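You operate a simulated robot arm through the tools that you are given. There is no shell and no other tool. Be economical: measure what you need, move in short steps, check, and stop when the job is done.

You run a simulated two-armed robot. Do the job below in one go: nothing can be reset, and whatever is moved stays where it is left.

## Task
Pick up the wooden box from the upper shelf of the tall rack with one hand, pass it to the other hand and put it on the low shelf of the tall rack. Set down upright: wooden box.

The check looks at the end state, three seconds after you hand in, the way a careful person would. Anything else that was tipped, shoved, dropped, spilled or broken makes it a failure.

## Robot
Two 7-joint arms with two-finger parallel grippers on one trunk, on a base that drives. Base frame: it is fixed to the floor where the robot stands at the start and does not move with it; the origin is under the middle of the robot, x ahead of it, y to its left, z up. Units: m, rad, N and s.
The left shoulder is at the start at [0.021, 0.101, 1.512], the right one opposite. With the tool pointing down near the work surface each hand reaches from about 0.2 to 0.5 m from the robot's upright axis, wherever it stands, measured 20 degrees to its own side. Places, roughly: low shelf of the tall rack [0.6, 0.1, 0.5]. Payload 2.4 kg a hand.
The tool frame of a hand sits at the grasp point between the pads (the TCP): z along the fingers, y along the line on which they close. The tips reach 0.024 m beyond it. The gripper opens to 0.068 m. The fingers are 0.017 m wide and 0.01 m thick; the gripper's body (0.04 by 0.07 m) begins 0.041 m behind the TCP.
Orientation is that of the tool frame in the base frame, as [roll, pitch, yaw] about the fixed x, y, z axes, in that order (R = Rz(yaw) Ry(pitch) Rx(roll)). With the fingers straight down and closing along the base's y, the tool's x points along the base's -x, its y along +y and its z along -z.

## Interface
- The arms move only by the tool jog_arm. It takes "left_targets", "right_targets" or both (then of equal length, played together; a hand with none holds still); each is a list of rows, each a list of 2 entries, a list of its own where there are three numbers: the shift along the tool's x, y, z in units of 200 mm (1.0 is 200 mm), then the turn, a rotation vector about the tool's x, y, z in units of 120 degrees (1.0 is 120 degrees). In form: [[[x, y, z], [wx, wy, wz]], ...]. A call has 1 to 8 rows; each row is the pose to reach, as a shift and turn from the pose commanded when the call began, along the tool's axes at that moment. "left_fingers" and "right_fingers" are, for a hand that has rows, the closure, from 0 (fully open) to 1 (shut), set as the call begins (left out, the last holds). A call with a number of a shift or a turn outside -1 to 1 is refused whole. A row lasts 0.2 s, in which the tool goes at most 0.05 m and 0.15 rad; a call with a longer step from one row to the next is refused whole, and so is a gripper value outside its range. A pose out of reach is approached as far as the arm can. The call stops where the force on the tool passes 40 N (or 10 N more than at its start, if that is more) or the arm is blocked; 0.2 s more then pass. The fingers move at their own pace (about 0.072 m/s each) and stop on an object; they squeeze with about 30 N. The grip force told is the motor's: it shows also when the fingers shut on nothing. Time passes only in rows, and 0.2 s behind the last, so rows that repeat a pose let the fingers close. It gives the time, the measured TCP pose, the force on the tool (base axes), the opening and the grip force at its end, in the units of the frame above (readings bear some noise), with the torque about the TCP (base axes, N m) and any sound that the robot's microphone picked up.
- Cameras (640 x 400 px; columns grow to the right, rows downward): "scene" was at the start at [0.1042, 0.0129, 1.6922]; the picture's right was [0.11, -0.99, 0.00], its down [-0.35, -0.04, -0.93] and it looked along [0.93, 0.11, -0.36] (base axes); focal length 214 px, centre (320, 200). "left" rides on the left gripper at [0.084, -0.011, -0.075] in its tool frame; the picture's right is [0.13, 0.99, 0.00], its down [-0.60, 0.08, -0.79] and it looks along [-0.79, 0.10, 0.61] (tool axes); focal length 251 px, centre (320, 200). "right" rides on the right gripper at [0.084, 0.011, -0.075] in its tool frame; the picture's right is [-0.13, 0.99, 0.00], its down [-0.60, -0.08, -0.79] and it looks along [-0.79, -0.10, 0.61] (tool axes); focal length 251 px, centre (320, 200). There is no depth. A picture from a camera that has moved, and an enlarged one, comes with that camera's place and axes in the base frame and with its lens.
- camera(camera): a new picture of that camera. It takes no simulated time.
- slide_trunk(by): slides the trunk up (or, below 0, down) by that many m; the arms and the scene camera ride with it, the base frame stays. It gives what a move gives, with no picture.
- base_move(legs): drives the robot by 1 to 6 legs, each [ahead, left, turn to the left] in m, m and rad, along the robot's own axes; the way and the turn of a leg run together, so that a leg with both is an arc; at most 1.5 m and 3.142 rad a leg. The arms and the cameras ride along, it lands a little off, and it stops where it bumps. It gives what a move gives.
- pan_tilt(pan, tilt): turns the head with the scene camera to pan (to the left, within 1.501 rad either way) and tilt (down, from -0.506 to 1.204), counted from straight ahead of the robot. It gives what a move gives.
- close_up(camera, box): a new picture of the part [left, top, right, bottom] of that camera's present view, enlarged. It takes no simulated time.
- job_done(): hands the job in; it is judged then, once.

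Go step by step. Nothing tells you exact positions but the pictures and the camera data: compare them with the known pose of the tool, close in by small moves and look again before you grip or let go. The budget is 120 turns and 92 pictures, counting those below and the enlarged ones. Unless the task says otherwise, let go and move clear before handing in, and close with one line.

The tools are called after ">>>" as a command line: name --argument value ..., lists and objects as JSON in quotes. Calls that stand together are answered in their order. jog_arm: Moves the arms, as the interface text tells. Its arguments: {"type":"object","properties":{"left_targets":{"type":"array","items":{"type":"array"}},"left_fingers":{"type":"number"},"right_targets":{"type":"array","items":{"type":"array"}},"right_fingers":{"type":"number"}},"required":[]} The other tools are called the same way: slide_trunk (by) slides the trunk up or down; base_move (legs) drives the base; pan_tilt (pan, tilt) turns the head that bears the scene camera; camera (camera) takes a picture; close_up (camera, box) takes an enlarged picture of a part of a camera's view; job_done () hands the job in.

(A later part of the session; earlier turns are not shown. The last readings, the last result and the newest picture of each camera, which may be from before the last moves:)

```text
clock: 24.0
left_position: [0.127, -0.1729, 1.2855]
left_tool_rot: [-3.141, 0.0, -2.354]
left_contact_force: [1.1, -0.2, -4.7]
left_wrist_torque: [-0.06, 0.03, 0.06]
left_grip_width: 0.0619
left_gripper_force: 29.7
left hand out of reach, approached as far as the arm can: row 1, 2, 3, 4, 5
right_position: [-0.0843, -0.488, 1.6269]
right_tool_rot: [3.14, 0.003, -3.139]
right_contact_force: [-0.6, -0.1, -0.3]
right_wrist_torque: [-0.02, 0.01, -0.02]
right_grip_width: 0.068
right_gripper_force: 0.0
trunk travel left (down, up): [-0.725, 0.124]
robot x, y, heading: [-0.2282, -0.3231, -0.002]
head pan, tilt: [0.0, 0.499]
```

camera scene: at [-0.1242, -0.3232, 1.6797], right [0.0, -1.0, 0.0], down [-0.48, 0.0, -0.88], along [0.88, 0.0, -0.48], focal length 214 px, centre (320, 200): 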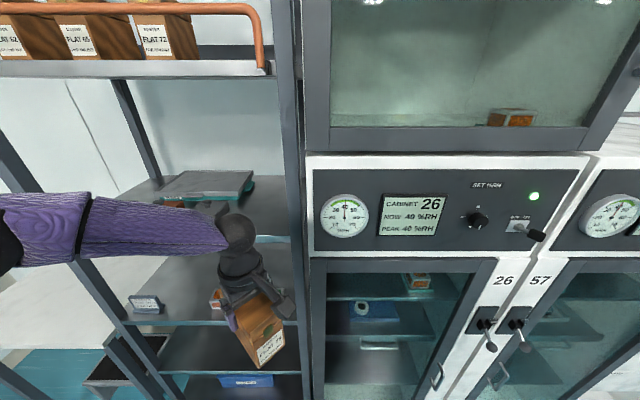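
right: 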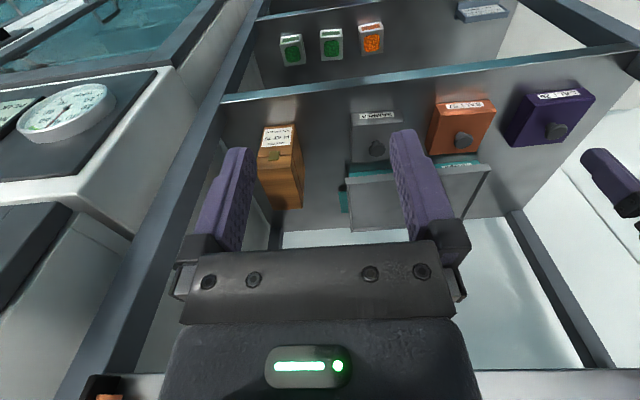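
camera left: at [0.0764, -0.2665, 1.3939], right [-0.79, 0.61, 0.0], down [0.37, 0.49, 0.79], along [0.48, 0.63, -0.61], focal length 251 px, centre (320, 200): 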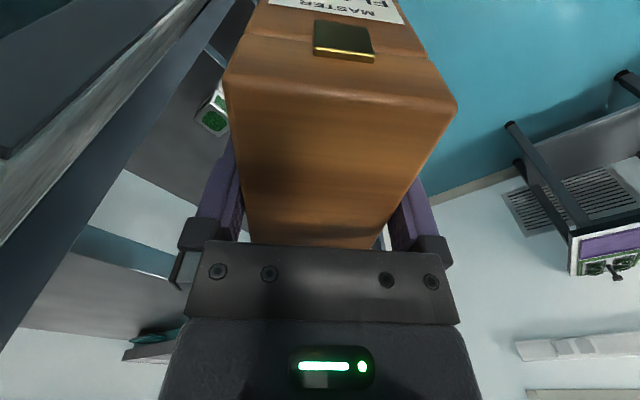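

>>> jog_arm --left_targets '[[[-0.003, -0.05, 0.03], [0, 0, 0.06]], [[-0.006, -0.1, 0.06], [0, 0, 0.12]], [[-0.009, -0.15, 0.09], [0, 0, 0.18]], [[-0.012, -0.2, 0.12], [0, 0, 0.24]], [[-0.015, -0.25, 0.15], [0, 0, 0.3]], [[-0.018, -0.3, 0.175], [0, 0, 0.36]], [[-0.018, -0.3, 0.175], [0, 0, 0.375]]]'

>>> camera --camera "scene"

```text
clock: 25.6
left_position: [0.1312, -0.1719, 1.292]
left_tool_rot: [3.141, -0.001, -3.14]
left_contact_force: [-0.8, -0.4, -5.0]
left_wrist_torque: [-0.03, 0.02, 0.0]
left_grip_width: 0.0621
left_gripper_force: 29.6
left hand out of reach, approached as far as the arm can: row 1, 2, 3, 4, 5, 6, 7
right_position: [-0.0858, -0.4882, 1.6252]
right_tool_rot: [-3.141, 0.004, -3.14]
right_contact_force: [-0.6, -0.6, -0.4]
right_wrist_torque: [-0.02, 0.01, 0.01]
right_grip_width: 0.068
right_gripper_force: 0.2
trunk travel left (down, up): [-0.725, 0.124]
robot x, y, heading: [-0.2283, -0.3253, -0.003]
head pan, tilt: [0.0, 0.499]
```

```text
54 pictures are left
camera scene: at [-0.1242, -0.323, 1.6797], right [0.0, -1.0, 0.0], down [-0.48, 0.0, -0.88], along [0.88, 0.0, -0.48], focal length 214 px, centre (320, 200)
```

scene: 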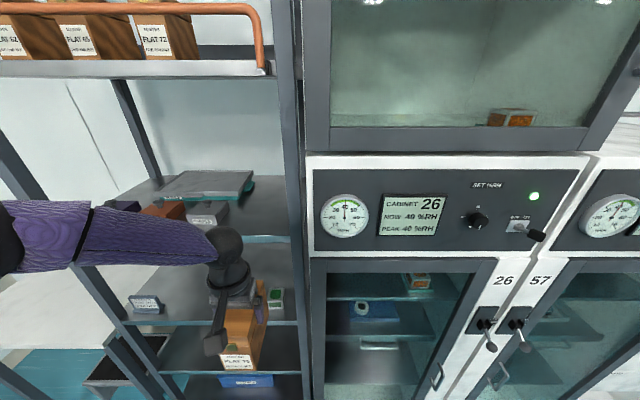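

Inward reach shrinks when the hand is low, so I raise the box toward shoulder height. I turn its front toward the right arm at the same time.

>>> jog_arm --left_targets '[[[0.018, -0.03, -0.124], [0, 0, -0.067]], [[0.036, -0.06, -0.248], [0, 0, -0.134]], [[0.054, -0.09, -0.371], [0, 0, -0.2]], [[0.072, -0.13, -0.495], [0, 0, -0.267]], [[0.09, -0.16, -0.62], [0, 0, -0.334]], [[0.108, -0.19, -0.743], [0, 0, -0.4]], [[0.126, -0.23, -0.866], [0, 0, -0.467]], [[0.145, -0.26, -0.99], [0, 0, -0.534]]]'

>>> camera --camera "scene"

```text
clock: 27.4
left_position: [0.1017, -0.2254, 1.4894]
left_tool_rot: [3.14, 0.0, -2.02]
left_contact_force: [0.0, 0.2, -4.6]
left_wrist_torque: [-0.05, 0.04, 0.0]
left_grip_width: 0.0619
left_gripper_force: 30.7
right_position: [-0.0853, -0.4894, 1.6264]
right_tool_rot: [3.14, 0.002, -3.141]
right_contact_force: [0.1, -0.2, 0.8]
right_wrist_torque: [0.01, -0.01, 0.02]
right_grip_width: 0.0677
right_gripper_force: 0.0
trunk travel left (down, up): [-0.725, 0.124]
robot x, y, heading: [-0.2271, -0.3277, -0.006]
head pan, tilt: [0.0, 0.499]
```

```text
53 pictures are left
camera scene: at [-0.1245, -0.3232, 1.6797], right [0.0, -1.0, 0.0], down [-0.48, 0.0, -0.88], along [0.88, 0.0, -0.48], focal length 214 px, centre (320, 200)
```

scene: 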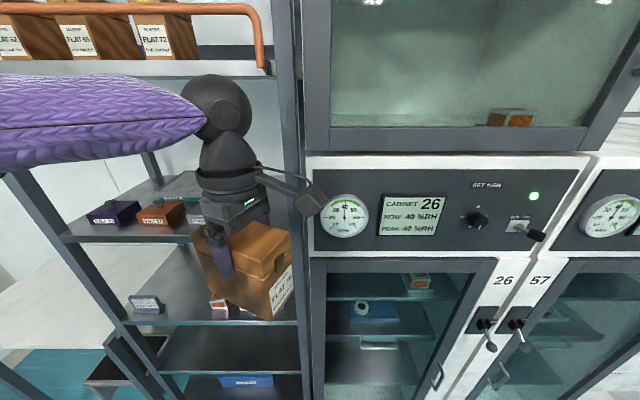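

The box front (with label) now faces forward-right of the robot. I start turning the right hand toward it at a safe distance, in two calls.

>>> jog_arm --right_targets '[[[-0.04, 0.018, 0.048], [-0.0296, -0.0471, -0.0422]], [[-0.08, 0.035, 0.095], [-0.0592, -0.0942, -0.0845]], [[-0.12, 0.053, 0.143], [-0.0888, -0.1412, -0.1268]], [[-0.16, 0.07, 0.19], [-0.1183, -0.1883, -0.169]], [[-0.2, 0.088, 0.238], [-0.1479, -0.2354, -0.2113]], [[-0.24, 0.105, 0.285], [-0.1775, -0.2825, -0.2535]], [[-0.28, 0.123, 0.333], [-0.2071, -0.3296, -0.2958]], [[-0.32, 0.14, 0.38], [-0.2367, -0.3767, -0.338]]]' --right_fingers 0

>>> camera --camera "right"

```text
clock: 29.2
left_position: [0.1002, -0.2243, 1.4912]
left_tool_rot: [3.141, 0.0, -2.021]
left_contact_force: [-1.0, -0.6, -4.9]
left_wrist_torque: [-0.03, 0.04, 0.0]
left_grip_width: 0.0618
left_gripper_force: 30.3
right_position: [-0.0226, -0.4605, 1.5508]
right_tool_rot: [2.922, 0.894, -2.483]
right_contact_force: [-0.4, 0.8, -0.7]
right_wrist_torque: [0.01, -0.02, -0.01]
right_grip_width: 0.068
right_gripper_force: 0.1
trunk travel left (down, up): [-0.725, 0.124]
robot x, y, heading: [-0.2282, -0.3257, 0.004]
head pan, tilt: [0.0, 0.499]
```

```text
52 pictures are left
camera right: at [-0.1068, -0.5338, 1.5329], right [-0.66, 0.71, 0.24], down [-0.01, -0.33, 0.94], along [0.75, 0.62, 0.23], focal length 251 px, centre (320, 200)
```

right: 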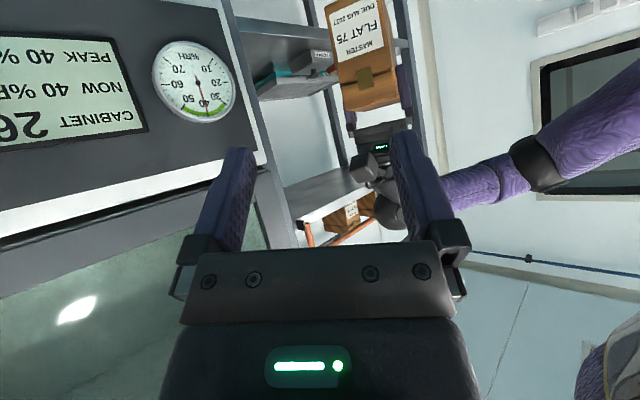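

Works well; I finish the rotation in place.

>>> jog_arm --right_targets '[[[0, 0, 0], [-0.0296, -0.0471, -0.0422]], [[0, 0, 0], [-0.0592, -0.0942, -0.0845]], [[0, 0, 0], [-0.0888, -0.1412, -0.1268]]]'

>>> camera --camera "right"

```text
clock: 30.0
left_position: [0.101, -0.2254, 1.4896]
left_tool_rot: [3.141, 0.0, -2.02]
left_contact_force: [-0.5, -0.2, -5.3]
left_wrist_torque: [-0.03, -0.01, 0.0]
left_grip_width: 0.0617
left_gripper_force: 30.1
right_position: [-0.0194, -0.4698, 1.5531]
right_tool_rot: [2.927, 1.021, -2.419]
right_contact_force: [0.1, 0.1, -0.1]
right_wrist_torque: [0.01, -0.03, -0.05]
right_grip_width: 0.068
right_gripper_force: 0.1
right hand out of reach, approached as far as the arm can: row 1, 2, 3
trunk travel left (down, up): [-0.725, 0.124]
robot x, y, heading: [-0.2264, -0.3239, 0.004]
head pan, tilt: [0.0, 0.499]
```

```text
51 pictures are left
camera right: at [-0.0955, -0.5451, 1.5219], right [-0.73, 0.65, 0.22], down [-0.08, -0.4, 0.91], along [0.68, 0.64, 0.35], focal length 251 px, centre (320, 200)
```

right: 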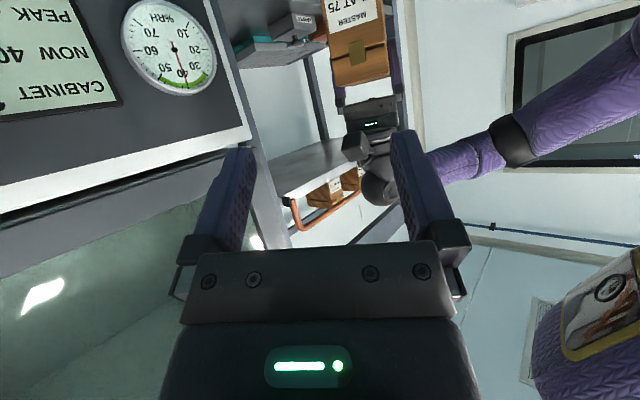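

The turn hit a joint limit that close to the body. I complete it while advancing to a standoff 10 cm short of the grasp.

>>> jog_arm --right_targets '[[[-0.017, 0.027, 0.208], [-0.0175, -0.021, -0.023]], [[-0.034, 0.054, 0.415], [-0.035, -0.042, -0.046]], [[-0.051, 0.081, 0.623], [-0.0525, -0.0635, -0.069]], [[-0.068, 0.108, 0.83], [-0.07, -0.0845, -0.092]], [[-0.068, 0.108, 0.83], [-0.07, -0.0845, -0.092]]]'

>>> camera --camera "right"

>>> camera --camera "scene"

```text
clock: 31.2
left_position: [0.1006, -0.2259, 1.4893]
left_tool_rot: [-3.141, 0.001, -2.021]
left_contact_force: [0.2, 0.0, -5.3]
left_wrist_torque: [-0.03, 0.02, -0.03]
left_grip_width: 0.062
left_gripper_force: 30.1
right_position: [0.0526, -0.3323, 1.4822]
right_tool_rot: [3.131, 1.22, -2.026]
right_contact_force: [-0.1, -0.3, -0.2]
right_wrist_torque: [0.01, 0.04, -0.04]
right_grip_width: 0.0681
right_gripper_force: 0.0
right hand out of reach, approached as far as the arm can: row 1, 2, 3
trunk travel left (down, up): [-0.725, 0.124]
robot x, y, heading: [-0.229, -0.3253, 0.006]
head pan, tilt: [0.0, 0.499]
```

```text
50 pictures are left
camera right: at [-0.0015, -0.4182, 1.4296], right [-0.88, 0.47, 0.12], down [-0.16, -0.52, 0.84], along [0.46, 0.71, 0.53], focal length 251 px, centre (320, 200)
```

right: 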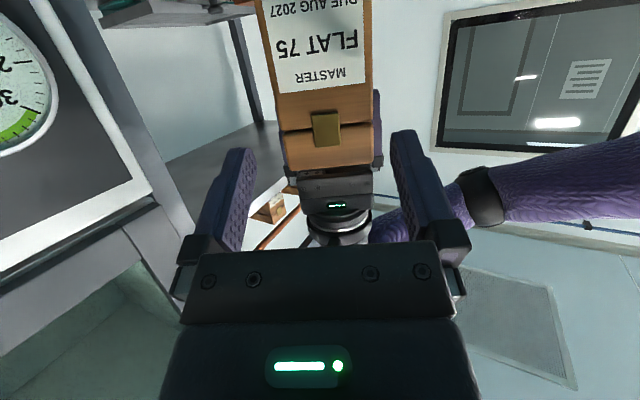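

```text
49 pictures are left
camera scene: at [-0.1249, -0.3237, 1.6797], right [0.0, -1.0, 0.0], down [-0.48, 0.0, -0.88], along [0.88, 0.0, -0.48], focal length 214 px, centre (320, 200)
```

scene: 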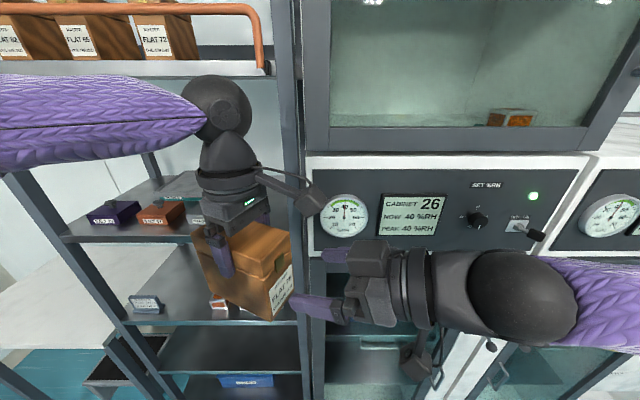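

Nicely aligned; the box centre is about 2 mm to tool +y. I advance 6 cm, then check.

>>> jog_arm --right_targets '[[[0, 0.01, 0.1], [0, 0, 0]], [[0, 0.01, 0.2], [0, 0, 0]], [[0, 0.01, 0.3], [0, 0, 0]]]'

>>> camera --camera "right"

>>> camera --camera "scene"

```text
clock: 32.0
left_position: [0.1019, -0.2241, 1.4879]
left_tool_rot: [3.141, -0.001, -2.021]
left_contact_force: [1.0, 0.9, -4.9]
left_wrist_torque: [-0.04, 0.02, 0.01]
left_grip_width: 0.0619
left_gripper_force: 30.1
right_position: [0.0724, -0.2795, 1.463]
right_tool_rot: [3.133, 1.22, -2.026]
right_contact_force: [-0.7, 0.3, -0.2]
right_wrist_torque: [0.02, -0.02, -0.03]
right_grip_width: 0.0679
right_gripper_force: 0.0
trunk travel left (down, up): [-0.725, 0.124]
robot x, y, heading: [-0.2242, -0.3244, 0.003]
head pan, tilt: [0.0, 0.499]
```

```text
48 pictures are left
camera right: at [0.0199, -0.3646, 1.4094], right [-0.87, 0.47, 0.12], down [-0.16, -0.52, 0.84], along [0.46, 0.71, 0.53], focal length 251 px, centre (320, 200)
```

right: 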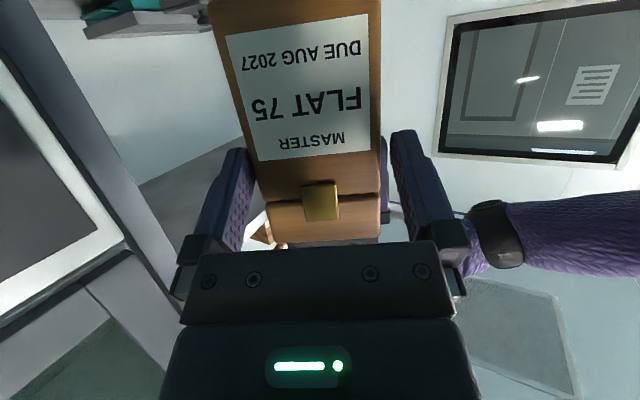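

```text
47 pictures are left
camera scene: at [-0.1236, -0.3224, 1.6796], right [0.0, -1.0, 0.0], down [-0.48, 0.0, -0.88], along [0.88, 0.0, -0.48], focal length 214 px, centre (320, 200)
```

scene: 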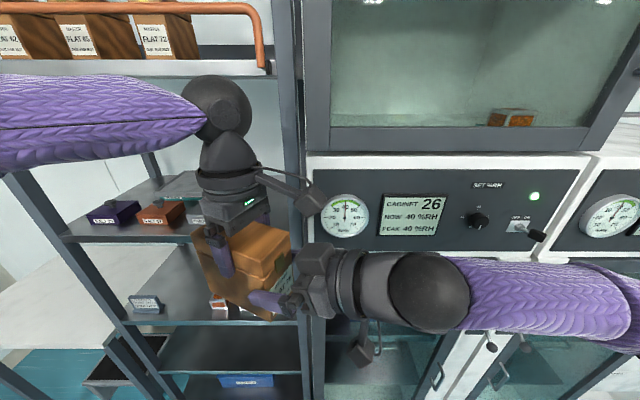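

Centred within 1 mm. I advance the last 4 cm.

>>> jog_arm --right_targets '[[[0, -0.003, 0.07], [0, 0, 0]], [[0, -0.003, 0.14], [0, 0, 0]], [[0, -0.003, 0.195], [0, 0, 0]]]'

>>> camera --camera "right"

>>> close_up --camera "scene" --box '[160, 150, 400, 350]'

```text
clock: 32.8
left_position: [0.1011, -0.2233, 1.4893]
left_tool_rot: [3.138, 0.005, -2.016]
left_contact_force: [13.1, 22.6, -7.3]
left_wrist_torque: [-0.21, 0.11, 0.01]
left_grip_width: 0.0615
left_gripper_force: 30.2
right_position: [0.0883, -0.2473, 1.449]
right_tool_rot: [3.137, 1.22, -2.024]
right_contact_force: [-12.0, -22.1, 2.0]
right_wrist_torque: [1.11, -0.6, 0.0]
right_grip_width: 0.068
right_gripper_force: 0.0
trunk travel left (down, up): [-0.725, 0.124]
robot x, y, heading: [-0.2274, -0.3268, 0.005]
head pan, tilt: [0.0, 0.499]
```

```text
46 pictures are left
camera right: at [0.0362, -0.3329, 1.3969], right [-0.87, 0.47, 0.12], down [-0.16, -0.52, 0.84], along [0.46, 0.71, 0.53], focal length 251 px, centre (320, 200)
```

right: 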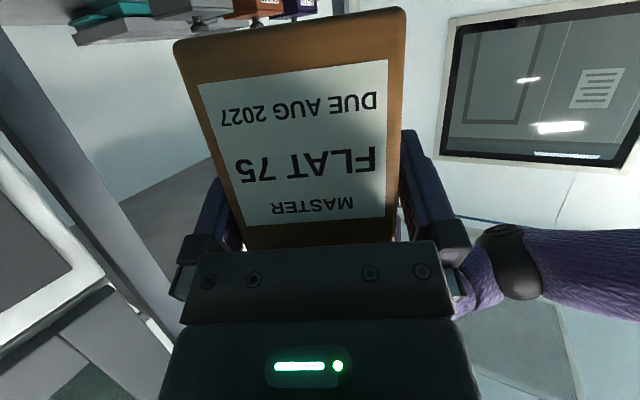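

```text
2.00 times, centred on (280, 250) of scene
camera zoom: at [-0.1238, -0.3227, 1.6797], right [0.0, -1.0, 0.0], down [-0.48, 0.0, -0.88], along [0.88, 0.0, -0.48], focal length 429 px, centre (400, 100)
```

zoom: 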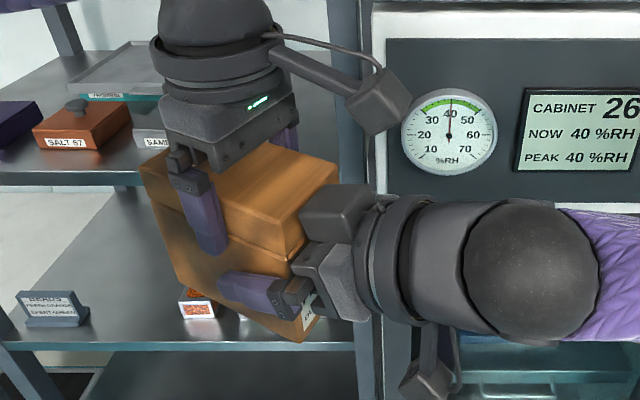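

The palm is touching the box. I back off 6 mm and check the forces.

>>> jog_arm --right_targets '[[[0, 0, -0.015], [0, 0, 0]], [[0, 0, -0.03], [0, 0, 0]], [[0, 0, -0.03], [0, 0, 0]]]'

>>> camera --camera "left"

>>> camera --camera "right"

```text
clock: 33.6
left_position: [0.102, -0.226, 1.4905]
left_tool_rot: [-3.141, -0.001, -2.022]
left_contact_force: [0.5, 0.1, -4.0]
left_wrist_torque: [-0.06, 0.02, -0.01]
left_grip_width: 0.0618
left_gripper_force: 30.3
right_position: [0.0873, -0.2534, 1.4505]
right_tool_rot: [3.135, 1.22, -2.025]
right_contact_force: [0.6, -0.1, -0.7]
right_wrist_torque: [-0.01, -0.01, -0.03]
right_grip_width: 0.0682
right_gripper_force: 0.0
trunk travel left (down, up): [-0.725, 0.124]
robot x, y, heading: [-0.2305, -0.3258, -0.0]
head pan, tilt: [0.0, 0.499]
```

```text
44 pictures are left
camera left: at [0.0749, -0.3069, 1.5652], right [-0.95, 0.32, 0.0], down [0.19, 0.58, 0.79], along [0.25, 0.75, -0.61], focal length 251 px, centre (320, 200)
```

left: 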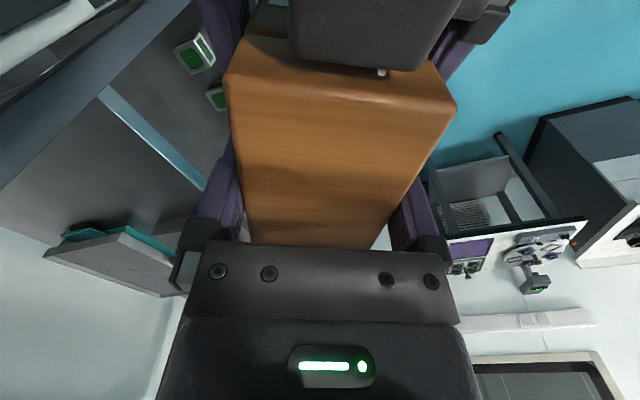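

```text
43 pictures are left
camera right: at [0.0335, -0.3385, 1.3986], right [-0.87, 0.47, 0.12], down [-0.16, -0.52, 0.84], along [0.46, 0.71, 0.53], focal length 251 px, centre (320, 200)
```

right: 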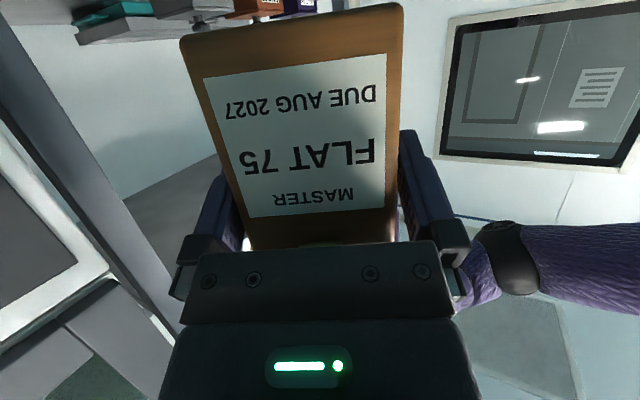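

The box did not shift, and the right fingers straddle it. I go 3 mm in and close the right gripper.

>>> jog_arm --right_targets '[[[0, 0, 0.015], [0, 0, 0]]]'

>>> jog_arm --right_targets '[[[0, 0, 0], [0, 0, 0]], [[0, 0, 0], [0, 0, 0]], [[0, 0, 0], [0, 0, 0]], [[0, 0, 0], [0, 0, 0]], [[0, 0, 0], [0, 0, 0]]]' --right_fingers 1

>>> camera --camera "right"

```text
clock: 34.0
left_position: [0.1018, -0.2239, 1.4897]
left_tool_rot: [3.139, -0.001, -2.022]
left_contact_force: [-0.7, 0.0, -4.3]
left_wrist_torque: [-0.03, 0.06, 0.0]
left_grip_width: 0.0621
left_gripper_force: 30.1
right_position: [0.0875, -0.2507, 1.4507]
right_tool_rot: [3.134, 1.22, -2.025]
right_contact_force: [0.9, -0.2, -0.6]
right_wrist_torque: [0.02, -0.01, -0.01]
right_grip_width: 0.068
right_gripper_force: 0.1
trunk travel left (down, up): [-0.725, 0.124]
robot x, y, heading: [-0.226, -0.3262, -0.002]
head pan, tilt: [0.0, 0.499]
```

```text
clock: 35.2
left_position: [0.1022, -0.2253, 1.4901]
left_tool_rot: [3.14, 0.0, -2.021]
left_contact_force: [-14.4, 3.3, -0.5]
left_wrist_torque: [0.29, 0.64, -0.1]
left_grip_width: 0.0619
left_gripper_force: 30.0
right_position: [0.0885, -0.2514, 1.4503]
right_tool_rot: [3.134, 1.218, -2.027]
right_contact_force: [14.4, -3.2, -0.2]
right_wrist_torque: [-0.27, -0.04, -0.38]
right_grip_width: 0.0617
right_gripper_force: 29.6
trunk travel left (down, up): [-0.725, 0.124]
robot x, y, heading: [-0.2263, -0.3261, -0.0]
head pan, tilt: [0.0, 0.499]
```

```text
42 pictures are left
camera right: at [0.0352, -0.3367, 1.3973], right [-0.87, 0.47, 0.12], down [-0.16, -0.52, 0.84], along [0.46, 0.71, 0.53], focal length 251 px, centre (320, 200)
```

right: 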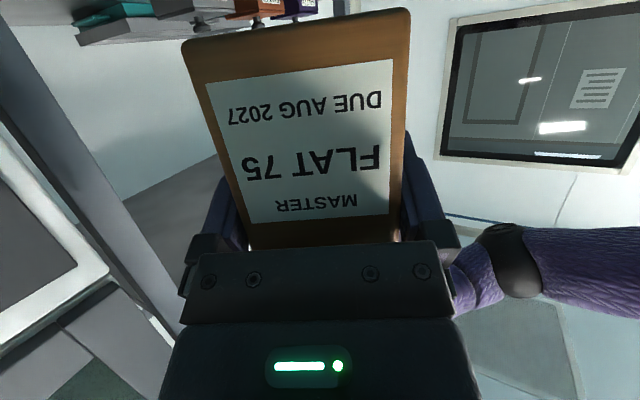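

Both hands hold. There is a sideways strain of about 15 N between them; I relieve it by a millimetre before letting the left go.

>>> jog_arm --right_targets '[[[0, -0.005, 0], [0, 0, 0]], [[0, -0.005, 0], [0, 0, 0]]]'

```text
clock: 35.8
left_position: [0.1024, -0.2258, 1.4904]
left_tool_rot: [-3.142, 0.002, -2.021]
left_contact_force: [-9.7, -1.3, -4.5]
left_wrist_torque: [0.62, 0.47, 0.66]
left_grip_width: 0.062
left_gripper_force: 30.2
right_position: [0.0882, -0.2518, 1.4493]
right_tool_rot: [3.136, 1.22, -2.025]
right_contact_force: [9.6, 0.8, 0.1]
right_wrist_torque: [-0.66, -0.04, -0.93]
right_grip_width: 0.062
right_gripper_force: 30.1
trunk travel left (down, up): [-0.725, 0.124]
robot x, y, heading: [-0.2261, -0.3251, 0.006]
head pan, tilt: [0.0, 0.499]
```

Now I open the left hand while the right holds.

>>> jog_arm --left_targets '[[[0, 0, 0], [0, 0, 0]], [[0, 0, 0], [0, 0, 0]], [[0, 0, 0], [0, 0, 0]]]' --left_fingers 0

>>> camera --camera "right"

>>> camera --camera "left"

```text
clock: 36.6
left_position: [0.1011, -0.2238, 1.4906]
left_tool_rot: [-3.142, 0.0, -2.021]
left_contact_force: [-0.2, 0.3, -0.2]
left_wrist_torque: [0.0, 0.02, -0.03]
left_grip_width: 0.068
left_gripper_force: 0.1
right_position: [0.0887, -0.2513, 1.449]
right_tool_rot: [3.136, 1.22, -2.025]
right_contact_force: [1.3, 0.1, -0.5]
right_wrist_torque: [-0.15, 0.05, 0.04]
right_grip_width: 0.0622
right_gripper_force: 29.7
trunk travel left (down, up): [-0.725, 0.124]
robot x, y, heading: [-0.2273, -0.3232, 0.007]
head pan, tilt: [0.0, 0.499]
```

```text
41 pictures are left
camera right: at [0.0357, -0.3369, 1.397], right [-0.87, 0.47, 0.12], down [-0.16, -0.52, 0.84], along [0.46, 0.71, 0.53], focal length 251 px, centre (320, 200)
```

right: 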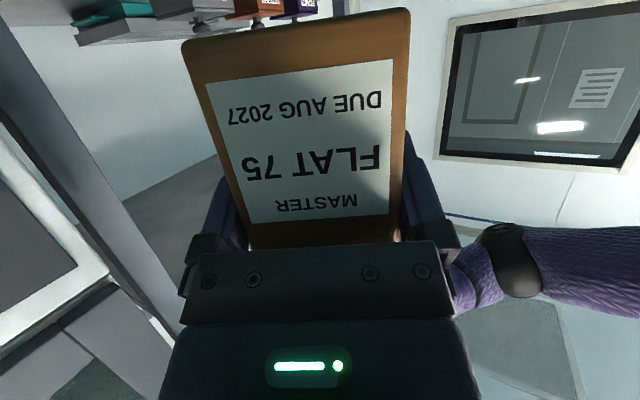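

```text
40 pictures are left
camera left: at [0.075, -0.3067, 1.5652], right [-0.95, 0.32, 0.0], down [0.19, 0.58, 0.79], along [0.25, 0.75, -0.61], focal length 251 px, centre (320, 200)
```

left: 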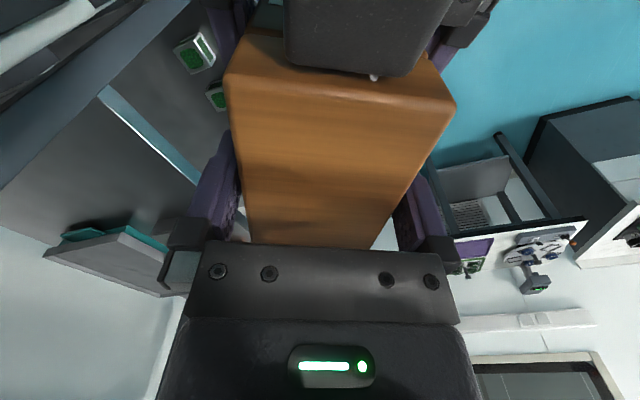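

The right hand holds the box with no shift (torque matches its weight). I raise the left hand clear, straight up.

>>> jog_arm --left_targets '[[[0, 0, -0.1], [0, 0, 0]], [[0, 0, -0.25], [0, 0, 0]], [[0, 0, -0.45], [0, 0, 0]], [[0, 0, -0.65], [0, 0, 0]]]'

>>> camera --camera "scene"

```text
clock: 37.6
left_position: [0.0801, -0.2007, 1.5976]
left_tool_rot: [3.141, 0.001, -2.021]
left_contact_force: [-0.2, -0.8, 0.6]
left_wrist_torque: [0.01, 0.0, 0.0]
left_grip_width: 0.0682
left_gripper_force: 0.0
left hand out of reach, approached as far as the arm can: row 2, 3, 4
right_position: [0.0889, -0.2511, 1.4497]
right_tool_rot: [3.136, 1.219, -2.026]
right_contact_force: [-0.2, 0.3, 0.4]
right_wrist_torque: [-0.16, 0.08, 0.0]
right_grip_width: 0.062
right_gripper_force: 29.6
trunk travel left (down, up): [-0.725, 0.124]
robot x, y, heading: [-0.229, -0.3259, 0.0]
head pan, tilt: [0.0, 0.499]
```

```text
39 pictures are left
camera scene: at [-0.1246, -0.3229, 1.6797], right [0.0, -1.0, 0.0], down [-0.48, 0.0, -0.88], along [0.88, 0.0, -0.48], focal length 214 px, centre (320, 200)
```

scene: 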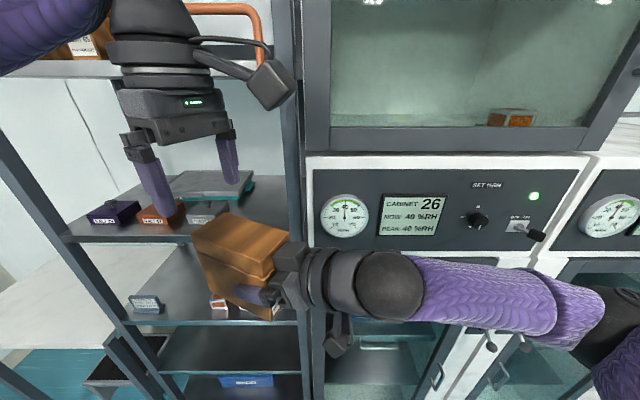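

Handover done. I park the left hand back-left, and swing the right hand with the box to point straight ahead.

>>> jog_arm --left_targets '[[[-0.04, 0.117, 0], [0, 0, 0]], [[-0.08, 0.234, 0], [0, 0, 0]], [[-0.12, 0.35, 0], [0, 0, 0]], [[-0.16, 0.467, 0], [0, 0, 0]], [[-0.2, 0.584, 0], [0, 0, 0]], [[-0.24, 0.7, 0], [0, 0, 0]], [[-0.28, 0.817, 0], [0, 0, 0]], [[-0.327, 0.934, 0], [0, 0, 0]]]' --right_targets '[[[0.031, -0.088, -0.086], [0.063, 0, 0.0229]], [[0.0625, -0.176, -0.172], [0.126, 0, 0.0458]], [[0.094, -0.264, -0.258], [0.189, 0, 0.0687]], [[0.125, -0.351, -0.345], [0.2518, 0, 0.0916]], [[0.156, -0.439, -0.43], [0.3148, 0, 0.1145]], [[0.1875, -0.527, -0.517], [0.3777, 0, 0.1374]], [[0.219, -0.615, -0.603], [0.4407, 0, 0.1603]], [[0.25, -0.703, -0.689], [0.5036, 0, 0.1832]]]'

>>> camera --camera "scene"

>>> camera --camera "right"

```text
clock: 39.4
left_position: [-0.0615, -0.0607, 1.5954]
left_tool_rot: [-3.141, 0.001, -2.019]
left_contact_force: [0.3, 0.0, 0.6]
left_wrist_torque: [0.0, 0.02, 0.01]
left_grip_width: 0.0681
left_gripper_force: 0.1
right_position: [0.1517, -0.4455, 1.4502]
right_tool_rot: [-3.141, 1.22, 3.14]
right_contact_force: [-0.1, -0.4, 0.4]
right_wrist_torque: [-0.03, 0.15, 0.01]
right_grip_width: 0.062
right_gripper_force: 30.1
trunk travel left (down, up): [-0.725, 0.124]
robot x, y, heading: [-0.228, -0.3274, 0.001]
head pan, tilt: [0.0, 0.499]
```

```text
38 pictures are left
camera scene: at [-0.1253, -0.3234, 1.6798], right [0.0, -1.0, 0.0], down [-0.48, 0.0, -0.88], along [0.88, 0.0, -0.48], focal length 214 px, centre (320, 200)
```

scene: 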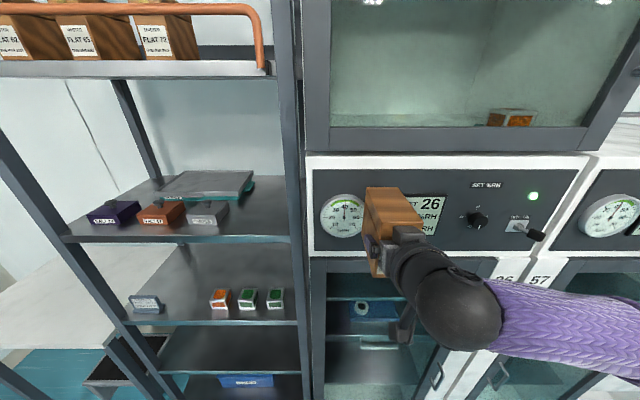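

```text
37 pictures are left
camera right: at [0.0517, -0.4343, 1.3971], right [0.05, 0.99, 0.12], down [-0.54, -0.08, 0.84], along [0.84, -0.1, 0.53], focal length 251 px, centre (320, 200)
```

right: 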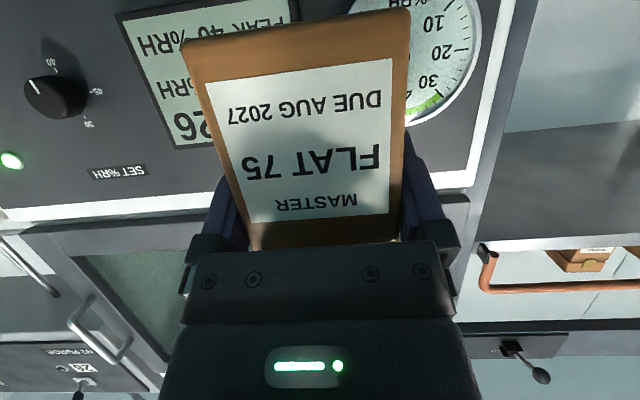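

The box is firmly held, level and pointing ahead. Before driving left in front of the rack I look left for obstacles.

>>> pan_tilt --pan 0.9 --tilt 0.8

>>> camera --camera "scene"

```text
clock: 40.6
left_position: [-0.0573, -0.0604, 1.596]
left_tool_rot: [-3.141, -0.001, -2.022]
left_contact_force: [0.4, -0.2, -0.7]
left_wrist_torque: [0.02, 0.07, 0.04]
left_grip_width: 0.068
left_gripper_force: 0.0
right_position: [0.1511, -0.444, 1.4492]
right_tool_rot: [-3.139, 1.217, -3.136]
right_contact_force: [-0.4, -0.5, -0.7]
right_wrist_torque: [-0.04, 0.16, 0.0]
right_grip_width: 0.0621
right_gripper_force: 29.4
trunk travel left (down, up): [-0.725, 0.124]
robot x, y, heading: [-0.2234, -0.3215, 0.003]
head pan, tilt: [0.901, 0.799]
```

```text
36 pictures are left
camera scene: at [-0.165, -0.2601, 1.6538], right [0.78, -0.62, 0.0], down [-0.45, -0.56, -0.7], along [0.43, 0.55, -0.72], focal length 214 px, centre (320, 200)
```

scene: 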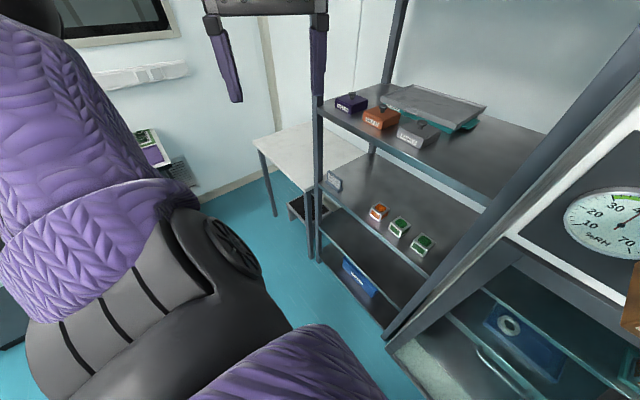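

The floor is free. I drive left so that the box faces the middle of the rack.

>>> base_move --legs '[[0, 0.44, 0]]'

>>> pan_tilt --pan 0.0 --tilt 0.7

>>> camera --camera "scene"

```text
clock: 43.3
left_position: [-0.0569, 0.3764, 1.5957]
left_tool_rot: [3.141, -0.002, -2.028]
left_contact_force: [0.8, 0.9, -0.4]
left_wrist_torque: [-0.01, 0.0, 0.04]
left_grip_width: 0.0681
left_gripper_force: 0.1
right_position: [0.1528, -0.0079, 1.4488]
right_tool_rot: [-3.138, 1.218, 3.14]
right_contact_force: [0.7, -1.0, 0.1]
right_wrist_torque: [-0.03, 0.18, -0.04]
right_grip_width: 0.062
right_gripper_force: 30.2
trunk travel left (down, up): [-0.725, 0.124]
robot x, y, heading: [-0.2327, 0.1115, -0.003]
head pan, tilt: [0.901, 0.799]
```

```text
clock: 44.5
left_position: [-0.0569, 0.3763, 1.5965]
left_tool_rot: [-3.141, 0.0, -2.029]
left_contact_force: [0.6, -0.2, -0.5]
left_wrist_torque: [0.0, -0.02, -0.02]
left_grip_width: 0.0679
left_gripper_force: 0.0
right_position: [0.152, -0.0079, 1.4494]
right_tool_rot: [-3.139, 1.218, 3.141]
right_contact_force: [-0.4, 0.0, 0.1]
right_wrist_torque: [-0.01, 0.15, -0.02]
right_grip_width: 0.062
right_gripper_force: 29.9
trunk travel left (down, up): [-0.725, 0.124]
robot x, y, heading: [-0.2284, 0.113, -0.005]
head pan, tilt: [0.0, 0.7]
```

```text
35 pictures are left
camera scene: at [-0.1294, 0.1142, 1.662], right [0.0, -1.0, 0.0], down [-0.64, 0.0, -0.76], along [0.76, 0.0, -0.64], focal length 214 px, centre (320, 200)
```

scene: 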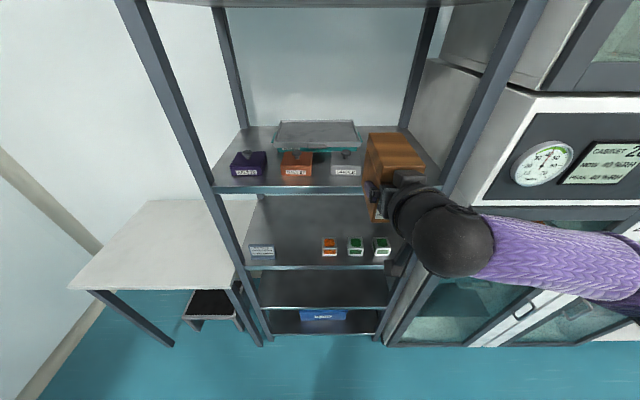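

The low shelf (third level, empty, above the one with the blue item) is clearly seen and there is ample room. I lower the trunk in front of the rack.

>>> slide_trunk --by -0.35

>>> slide_trunk --by -0.37

>>> pan_tilt --pan 0.0 --tilt 0.5

>>> camera --camera "scene"

>>> camera --camera "right"

```text
clock: 47.9
left_position: [-0.0572, 0.3764, 1.2456]
left_tool_rot: [-3.141, 0.0, -2.028]
left_contact_force: [0.3, 0.2, 0.6]
left_wrist_torque: [-0.01, -0.02, -0.03]
left_grip_width: 0.0679
left_gripper_force: 0.1
right_position: [0.1552, -0.0082, 1.0943]
right_tool_rot: [-3.138, 1.205, 3.138]
right_contact_force: [-0.6, 0.2, -0.1]
right_wrist_torque: [0.04, 0.18, -0.02]
right_grip_width: 0.0618
right_gripper_force: 29.9
trunk travel left (down, up): [-0.375, 0.474]
robot x, y, heading: [-0.2297, 0.1143, -0.013]
head pan, tilt: [0.0, 0.7]
```

```text
clock: 51.5
left_position: [-0.0574, 0.3761, 0.8748]
left_tool_rot: [-3.139, -0.001, -2.028]
left_contact_force: [0.5, -0.1, 0.8]
left_wrist_torque: [0.0, 0.03, 0.01]
left_grip_width: 0.0679
left_gripper_force: 0.1
right_position: [0.1919, -0.0095, 0.6163]
right_tool_rot: [-3.139, 0.894, 3.138]
right_contact_force: [0.7, 0.5, 0.8]
right_wrist_torque: [-0.02, 0.16, -0.03]
right_grip_width: 0.0619
right_gripper_force: 30.3
trunk travel left (down, up): [-0.005, 0.844]
robot x, y, heading: [-0.2254, 0.1145, -0.004]
head pan, tilt: [0.0, 0.7]
```

```text
clock: 52.2
left_position: [-0.0577, 0.3758, 0.876]
left_tool_rot: [-3.141, -0.001, -2.028]
left_contact_force: [-0.7, 0.6, -1.0]
left_wrist_torque: [0.0, -0.02, 0.02]
left_grip_width: 0.0678
left_gripper_force: 0.1
right_position: [0.1922, -0.0096, 0.6163]
right_tool_rot: [-3.14, 0.893, 3.139]
right_contact_force: [-0.5, 0.6, 0.1]
right_wrist_torque: [0.0, 0.18, 0.0]
right_grip_width: 0.0617
right_gripper_force: 29.7
trunk travel left (down, up): [-0.005, 0.844]
robot x, y, heading: [-0.2277, 0.11, -0.007]
head pan, tilt: [0.0, 0.499]
```

```text
34 pictures are left
camera scene: at [0.0026, 0.1136, 0.9491], right [0.0, -1.0, 0.0], down [-0.48, 0.0, -0.88], along [0.88, 0.0, -0.48], focal length 214 px, centre (320, 200)
```

scene: 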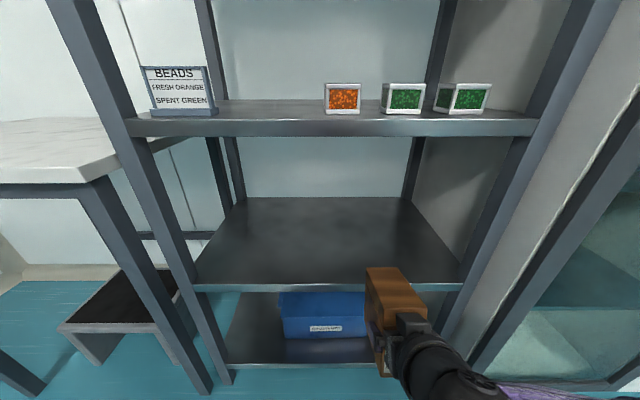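

```text
33 pictures are left
camera right: at [0.0809, 0.0025, 0.5985], right [0.09, 0.99, 0.1], down [-0.24, -0.08, 0.97], along [0.97, -0.11, 0.23], focal length 251 px, centre (320, 200)
```

right: 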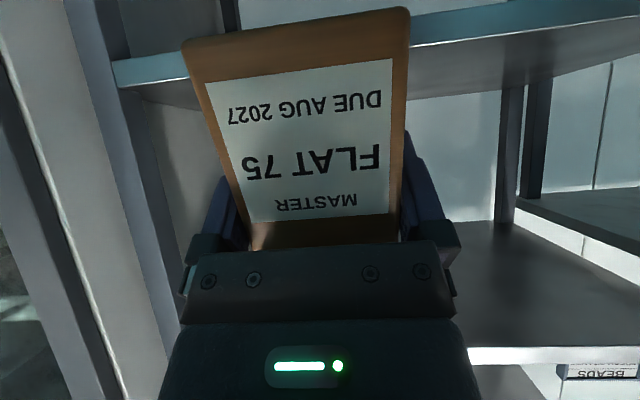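

Lowering the trunk made it lean forward, and the right hand pitched about 19° because it ran out of room; the box is still unshifted in the grip. I move the hand forward and level the box again, above shelf height.

>>> jog_arm --right_targets '[[[-0.062, 0, 0.06], [0, -0.039, 0]], [[-0.124, 0, 0.12], [0, -0.078, 0]], [[-0.186, 0, 0.18], [0, -0.117, 0]], [[-0.248, 0, 0.237], [0, -0.156, 0]], [[-0.248, 0, 0.237], [0, -0.156, 0]]]'

>>> camera --camera "scene"

>>> camera --camera "right"

```text
clock: 53.4
left_position: [-0.0563, 0.3771, 0.8758]
left_tool_rot: [-3.14, 0.0, -2.028]
left_contact_force: [0.4, 0.5, 0.4]
left_wrist_torque: [0.03, 0.0, 0.01]
left_grip_width: 0.0678
left_gripper_force: 0.0
right_position: [0.2658, 0.0224, 0.6494]
right_tool_rot: [-3.132, 1.218, 3.141]
right_contact_force: [0.2, -0.5, -1.5]
right_wrist_torque: [0.02, 0.17, 0.03]
right_grip_width: 0.0617
right_gripper_force: 29.7
right hand out of reach, approached as far as the arm can: row 1, 2, 3, 4, 5
trunk travel left (down, up): [-0.005, 0.844]
robot x, y, heading: [-0.2283, 0.1121, -0.01]
head pan, tilt: [0.0, 0.499]
```

```text
32 pictures are left
camera scene: at [0.0026, 0.1135, 0.9491], right [-0.01, -1.0, 0.0], down [-0.48, 0.0, -0.88], along [0.88, 0.0, -0.48], focal length 214 px, centre (320, 200)
```

scene: 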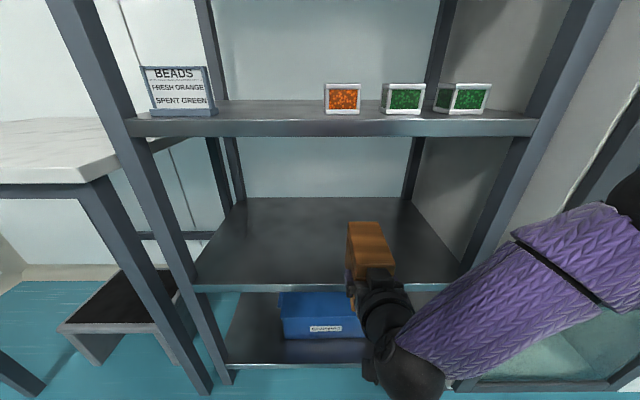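

```text
31 pictures are left
camera right: at [0.1653, 0.0342, 0.5975], right [0.05, 0.99, 0.12], down [-0.54, -0.07, 0.84], along [0.84, -0.11, 0.53], focal length 251 px, centre (320, 200)
```

right: 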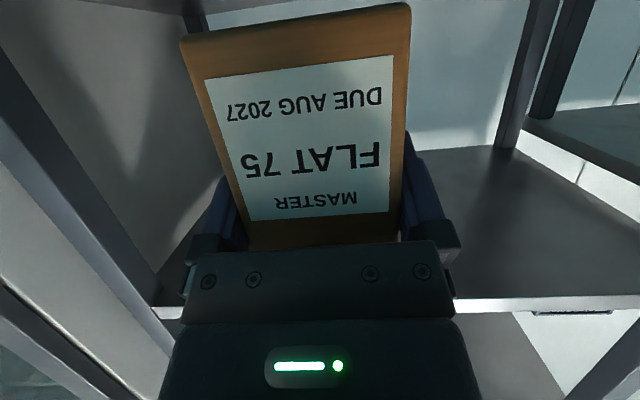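

The box is level again, its bottom about 9 cm above the low shelf. I test how low the hand can go while still in front of the rack.

>>> jog_arm --right_targets '[[[0.1, -0.1, 0], [0, 0, 0]], [[0.2, -0.2, 0], [0, 0, 0]], [[0.28, -0.3, 0], [0, 0, 0]], [[0.369, -0.41, 0], [0, 0, 0]], [[0.369, -0.41, 0], [0, 0, 0]]]'

```text
clock: 54.6
left_position: [-0.0559, 0.376, 0.8746]
left_tool_rot: [-3.14, -0.001, -2.026]
left_contact_force: [0.1, -0.1, -0.7]
left_wrist_torque: [0.01, -0.01, 0.02]
left_grip_width: 0.0682
left_gripper_force: 0.1
right_position: [0.2498, 0.0285, 0.6421]
right_tool_rot: [-3.133, 1.218, 3.14]
right_contact_force: [0.4, -0.1, -0.4]
right_wrist_torque: [0.02, 0.15, 0.03]
right_grip_width: 0.0621
right_gripper_force: 29.9
right hand out of reach, approached as far as the arm can: row 1, 2, 3, 4, 5
trunk travel left (down, up): [-0.005, 0.844]
robot x, y, heading: [-0.2249, 0.1108, -0.009]
head pan, tilt: [0.0, 0.499]
```

It seems to be a wrist limit rather than pure reach. I try with the hand yawed 25° to the left, still outside the rack.

>>> jog_arm --right_targets '[[[0.065, -0.07, 0.01], [-0.049, 0, -0.0178]], [[0.13, -0.145, 0.02], [-0.098, 0, -0.0356]], [[0.195, -0.22, 0.03], [-0.147, 0, -0.0534]], [[0.26, -0.29, 0.04], [-0.196, 0, -0.0712]], [[0.26, -0.29, 0.04], [-0.196, 0, -0.0712]]]'

>>> camera --camera "scene"

```text
clock: 55.8
left_position: [-0.0581, 0.376, 0.8752]
left_tool_rot: [-3.139, 0.0, -2.027]
left_contact_force: [0.6, 0.0, 0.0]
left_wrist_torque: [0.0, 0.03, 0.01]
left_grip_width: 0.0681
left_gripper_force: 0.1
right_position: [0.2211, 0.077, 0.702]
right_tool_rot: [3.138, 1.2, -2.835]
right_contact_force: [0.7, -1.0, -0.4]
right_wrist_torque: [-0.05, 0.19, 0.02]
right_grip_width: 0.062
right_gripper_force: 30.8
right hand out of reach, approached as far as the arm can: row 1, 2, 3, 4, 5
trunk travel left (down, up): [-0.005, 0.844]
robot x, y, heading: [-0.23, 0.1122, -0.006]
head pan, tilt: [0.0, 0.499]
```

```text
30 pictures are left
camera scene: at [0.0026, 0.1137, 0.9491], right [0.0, -1.0, 0.0], down [-0.48, 0.0, -0.88], along [0.88, 0.0, -0.48], focal length 214 px, centre (320, 200)
```

scene: 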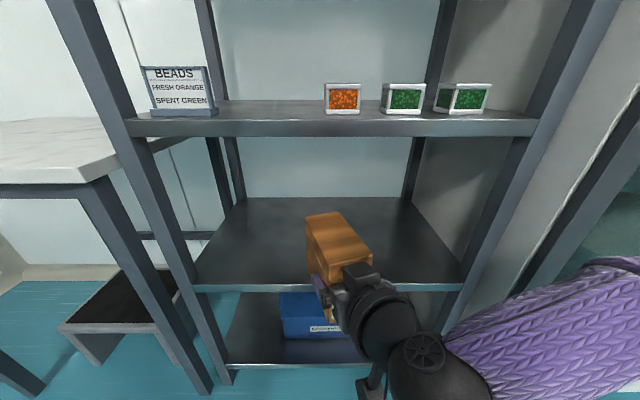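

The arm is too folded there: with the trunk leaning, the wrist is too close to the shoulder. I straighten the hand and extend it forward above the low shelf instead.

>>> jog_arm --right_targets '[[[0.016, -0.116, 0.089], [0.0273, -0.002, 0.0106]], [[0.032, -0.232, 0.178], [0.0546, -0.004, 0.0212]], [[0.047, -0.347, 0.268], [0.082, -0.006, 0.0318]], [[0.063, -0.463, 0.357], [0.1093, -0.008, 0.0424]], [[0.079, -0.579, 0.446], [0.1366, -0.01, 0.053]], [[0.079, -0.579, 0.446], [0.1366, -0.01, 0.053]]]'

>>> camera --camera "scene"

```text
clock: 57.2
left_position: [-0.0566, 0.3762, 0.876]
left_tool_rot: [3.14, 0.001, -2.025]
left_contact_force: [0.0, 0.3, -0.3]
left_wrist_torque: [0.01, -0.04, 0.01]
left_grip_width: 0.0682
left_gripper_force: 0.0
right_position: [0.3297, -0.0097, 0.6786]
right_tool_rot: [3.09, 1.191, 3.119]
right_contact_force: [0.5, -1.4, -0.1]
right_wrist_torque: [0.03, 0.18, 0.02]
right_grip_width: 0.0617
right_gripper_force: 30.4
right hand out of reach, approached as far as the arm can: row 1, 2, 3, 4, 5, 6
trunk travel left (down, up): [-0.005, 0.844]
robot x, y, heading: [-0.2249, 0.1168, -0.001]
head pan, tilt: [0.0, 0.499]
```

```text
29 pictures are left
camera scene: at [0.0026, 0.1136, 0.9492], right [0.0, -1.0, 0.0], down [-0.48, 0.0, -0.88], along [0.88, 0.0, -0.48], focal length 214 px, centre (320, 200)
```

scene: 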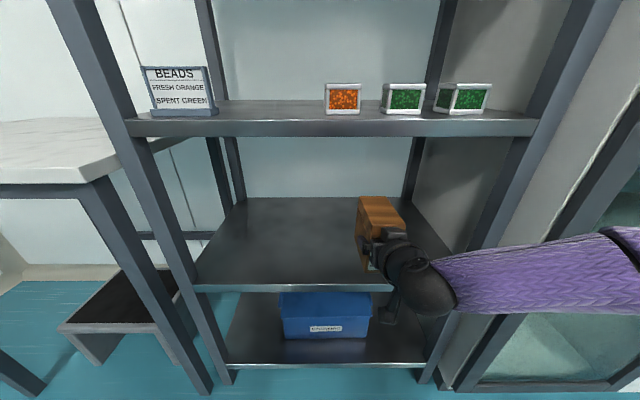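

The hand is over the shelf edge with clearance, but the arm reports a lower limit here. I extend a bit further, where more downward reach should be available, keeping the box clear of the shelf.

>>> jog_arm --right_targets '[[[0.04, -0.06, 0.11], [0.004, -0.004, -0.001]], [[0.075, -0.125, 0.218], [0.007, -0.007, -0.002]], [[0.11, -0.19, 0.327], [0.011, -0.011, -0.0035]], [[0.15, -0.25, 0.436], [0.0146, -0.0148, -0.0048]], [[0.15, -0.25, 0.436], [0.0146, -0.0148, -0.0048]]]'

>>> camera --camera "scene"

```text
clock: 58.4
left_position: [-0.0567, 0.3756, 0.8743]
left_tool_rot: [-3.14, 0.0, -2.025]
left_contact_force: [-0.3, 0.7, -1.1]
left_wrist_torque: [0.01, -0.02, 0.01]
left_grip_width: 0.0679
left_gripper_force: 0.1
right_position: [0.3688, -0.0217, 0.6721]
right_tool_rot: [-3.079, 1.228, -3.119]
right_contact_force: [0.1, -0.7, 0.0]
right_wrist_torque: [-0.03, 0.19, 0.01]
right_grip_width: 0.062
right_gripper_force: 30.1
right hand out of reach, approached as far as the arm can: row 1, 2, 3, 4, 5
trunk travel left (down, up): [-0.005, 0.844]
robot x, y, heading: [-0.2296, 0.1117, -0.008]
head pan, tilt: [0.0, 0.499]
```

```text
28 pictures are left
camera scene: at [0.0027, 0.1137, 0.9491], right [0.0, -1.0, 0.0], down [-0.48, 0.0, -0.88], along [0.88, 0.0, -0.48], focal length 214 px, centre (320, 200)
```

scene: 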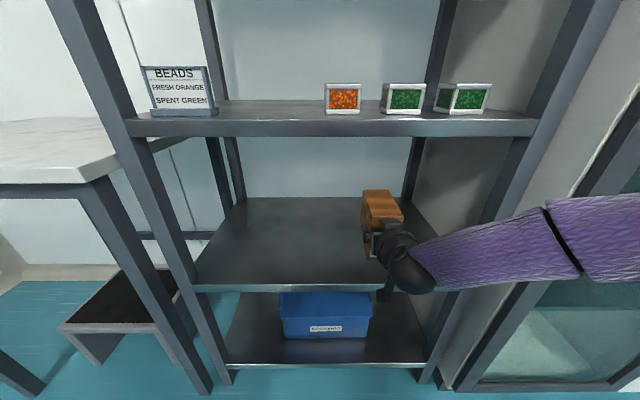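

Still limited near z 0.67. The forearm comes in pointing left, so I test whether a hand turned 40° to the left (less wrist bend) can go lower here.

>>> jog_arm --right_targets '[[[0.078, 0.1, -0.01], [-0.063, 0, -0.0224]], [[0.156, 0.2, -0.02], [-0.126, 0, -0.0448]], [[0.234, 0.3, -0.03], [-0.189, 0, -0.0672]], [[0.312, 0.4, -0.04], [-0.252, 0, -0.0896]], [[0.39, 0.5, -0.052], [-0.315, 0, -0.112]], [[0.39, 0.5, -0.052], [-0.315, 0, -0.112]]]'

>>> camera --camera "scene"

```text
clock: 59.8
left_position: [-0.0567, 0.3771, 0.8757]
left_tool_rot: [-3.141, 0.0, -2.029]
left_contact_force: [0.1, -0.2, 1.3]
left_wrist_torque: [0.02, 0.01, -0.01]
left_grip_width: 0.0681
left_gripper_force: 0.2
right_position: [0.3336, 0.0752, 0.6015]
right_tool_rot: [-3.063, 1.237, -2.385]
right_contact_force: [0.6, -0.7, 0.4]
right_wrist_torque: [-0.12, 0.14, -0.01]
right_grip_width: 0.0617
right_gripper_force: 29.8
right hand out of reach, approached as far as the arm can: row 1, 2, 3, 4
trunk travel left (down, up): [-0.005, 0.844]
robot x, y, heading: [-0.2277, 0.1105, 0.001]
head pan, tilt: [0.0, 0.499]
```

```text
27 pictures are left
camera scene: at [0.0028, 0.1135, 0.9491], right [0.0, -1.0, 0.0], down [-0.48, 0.0, -0.88], along [0.88, 0.0, -0.48], focal length 214 px, centre (320, 200)
```

scene: 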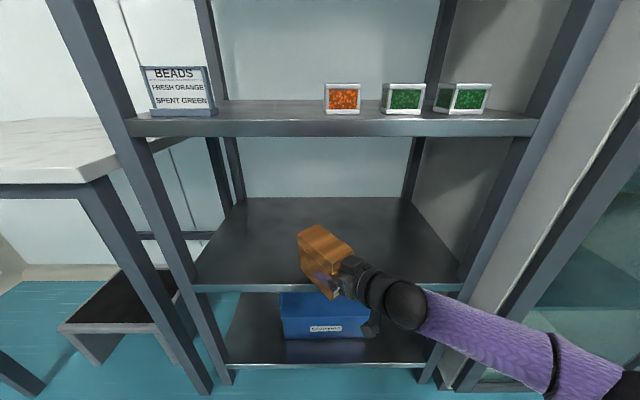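

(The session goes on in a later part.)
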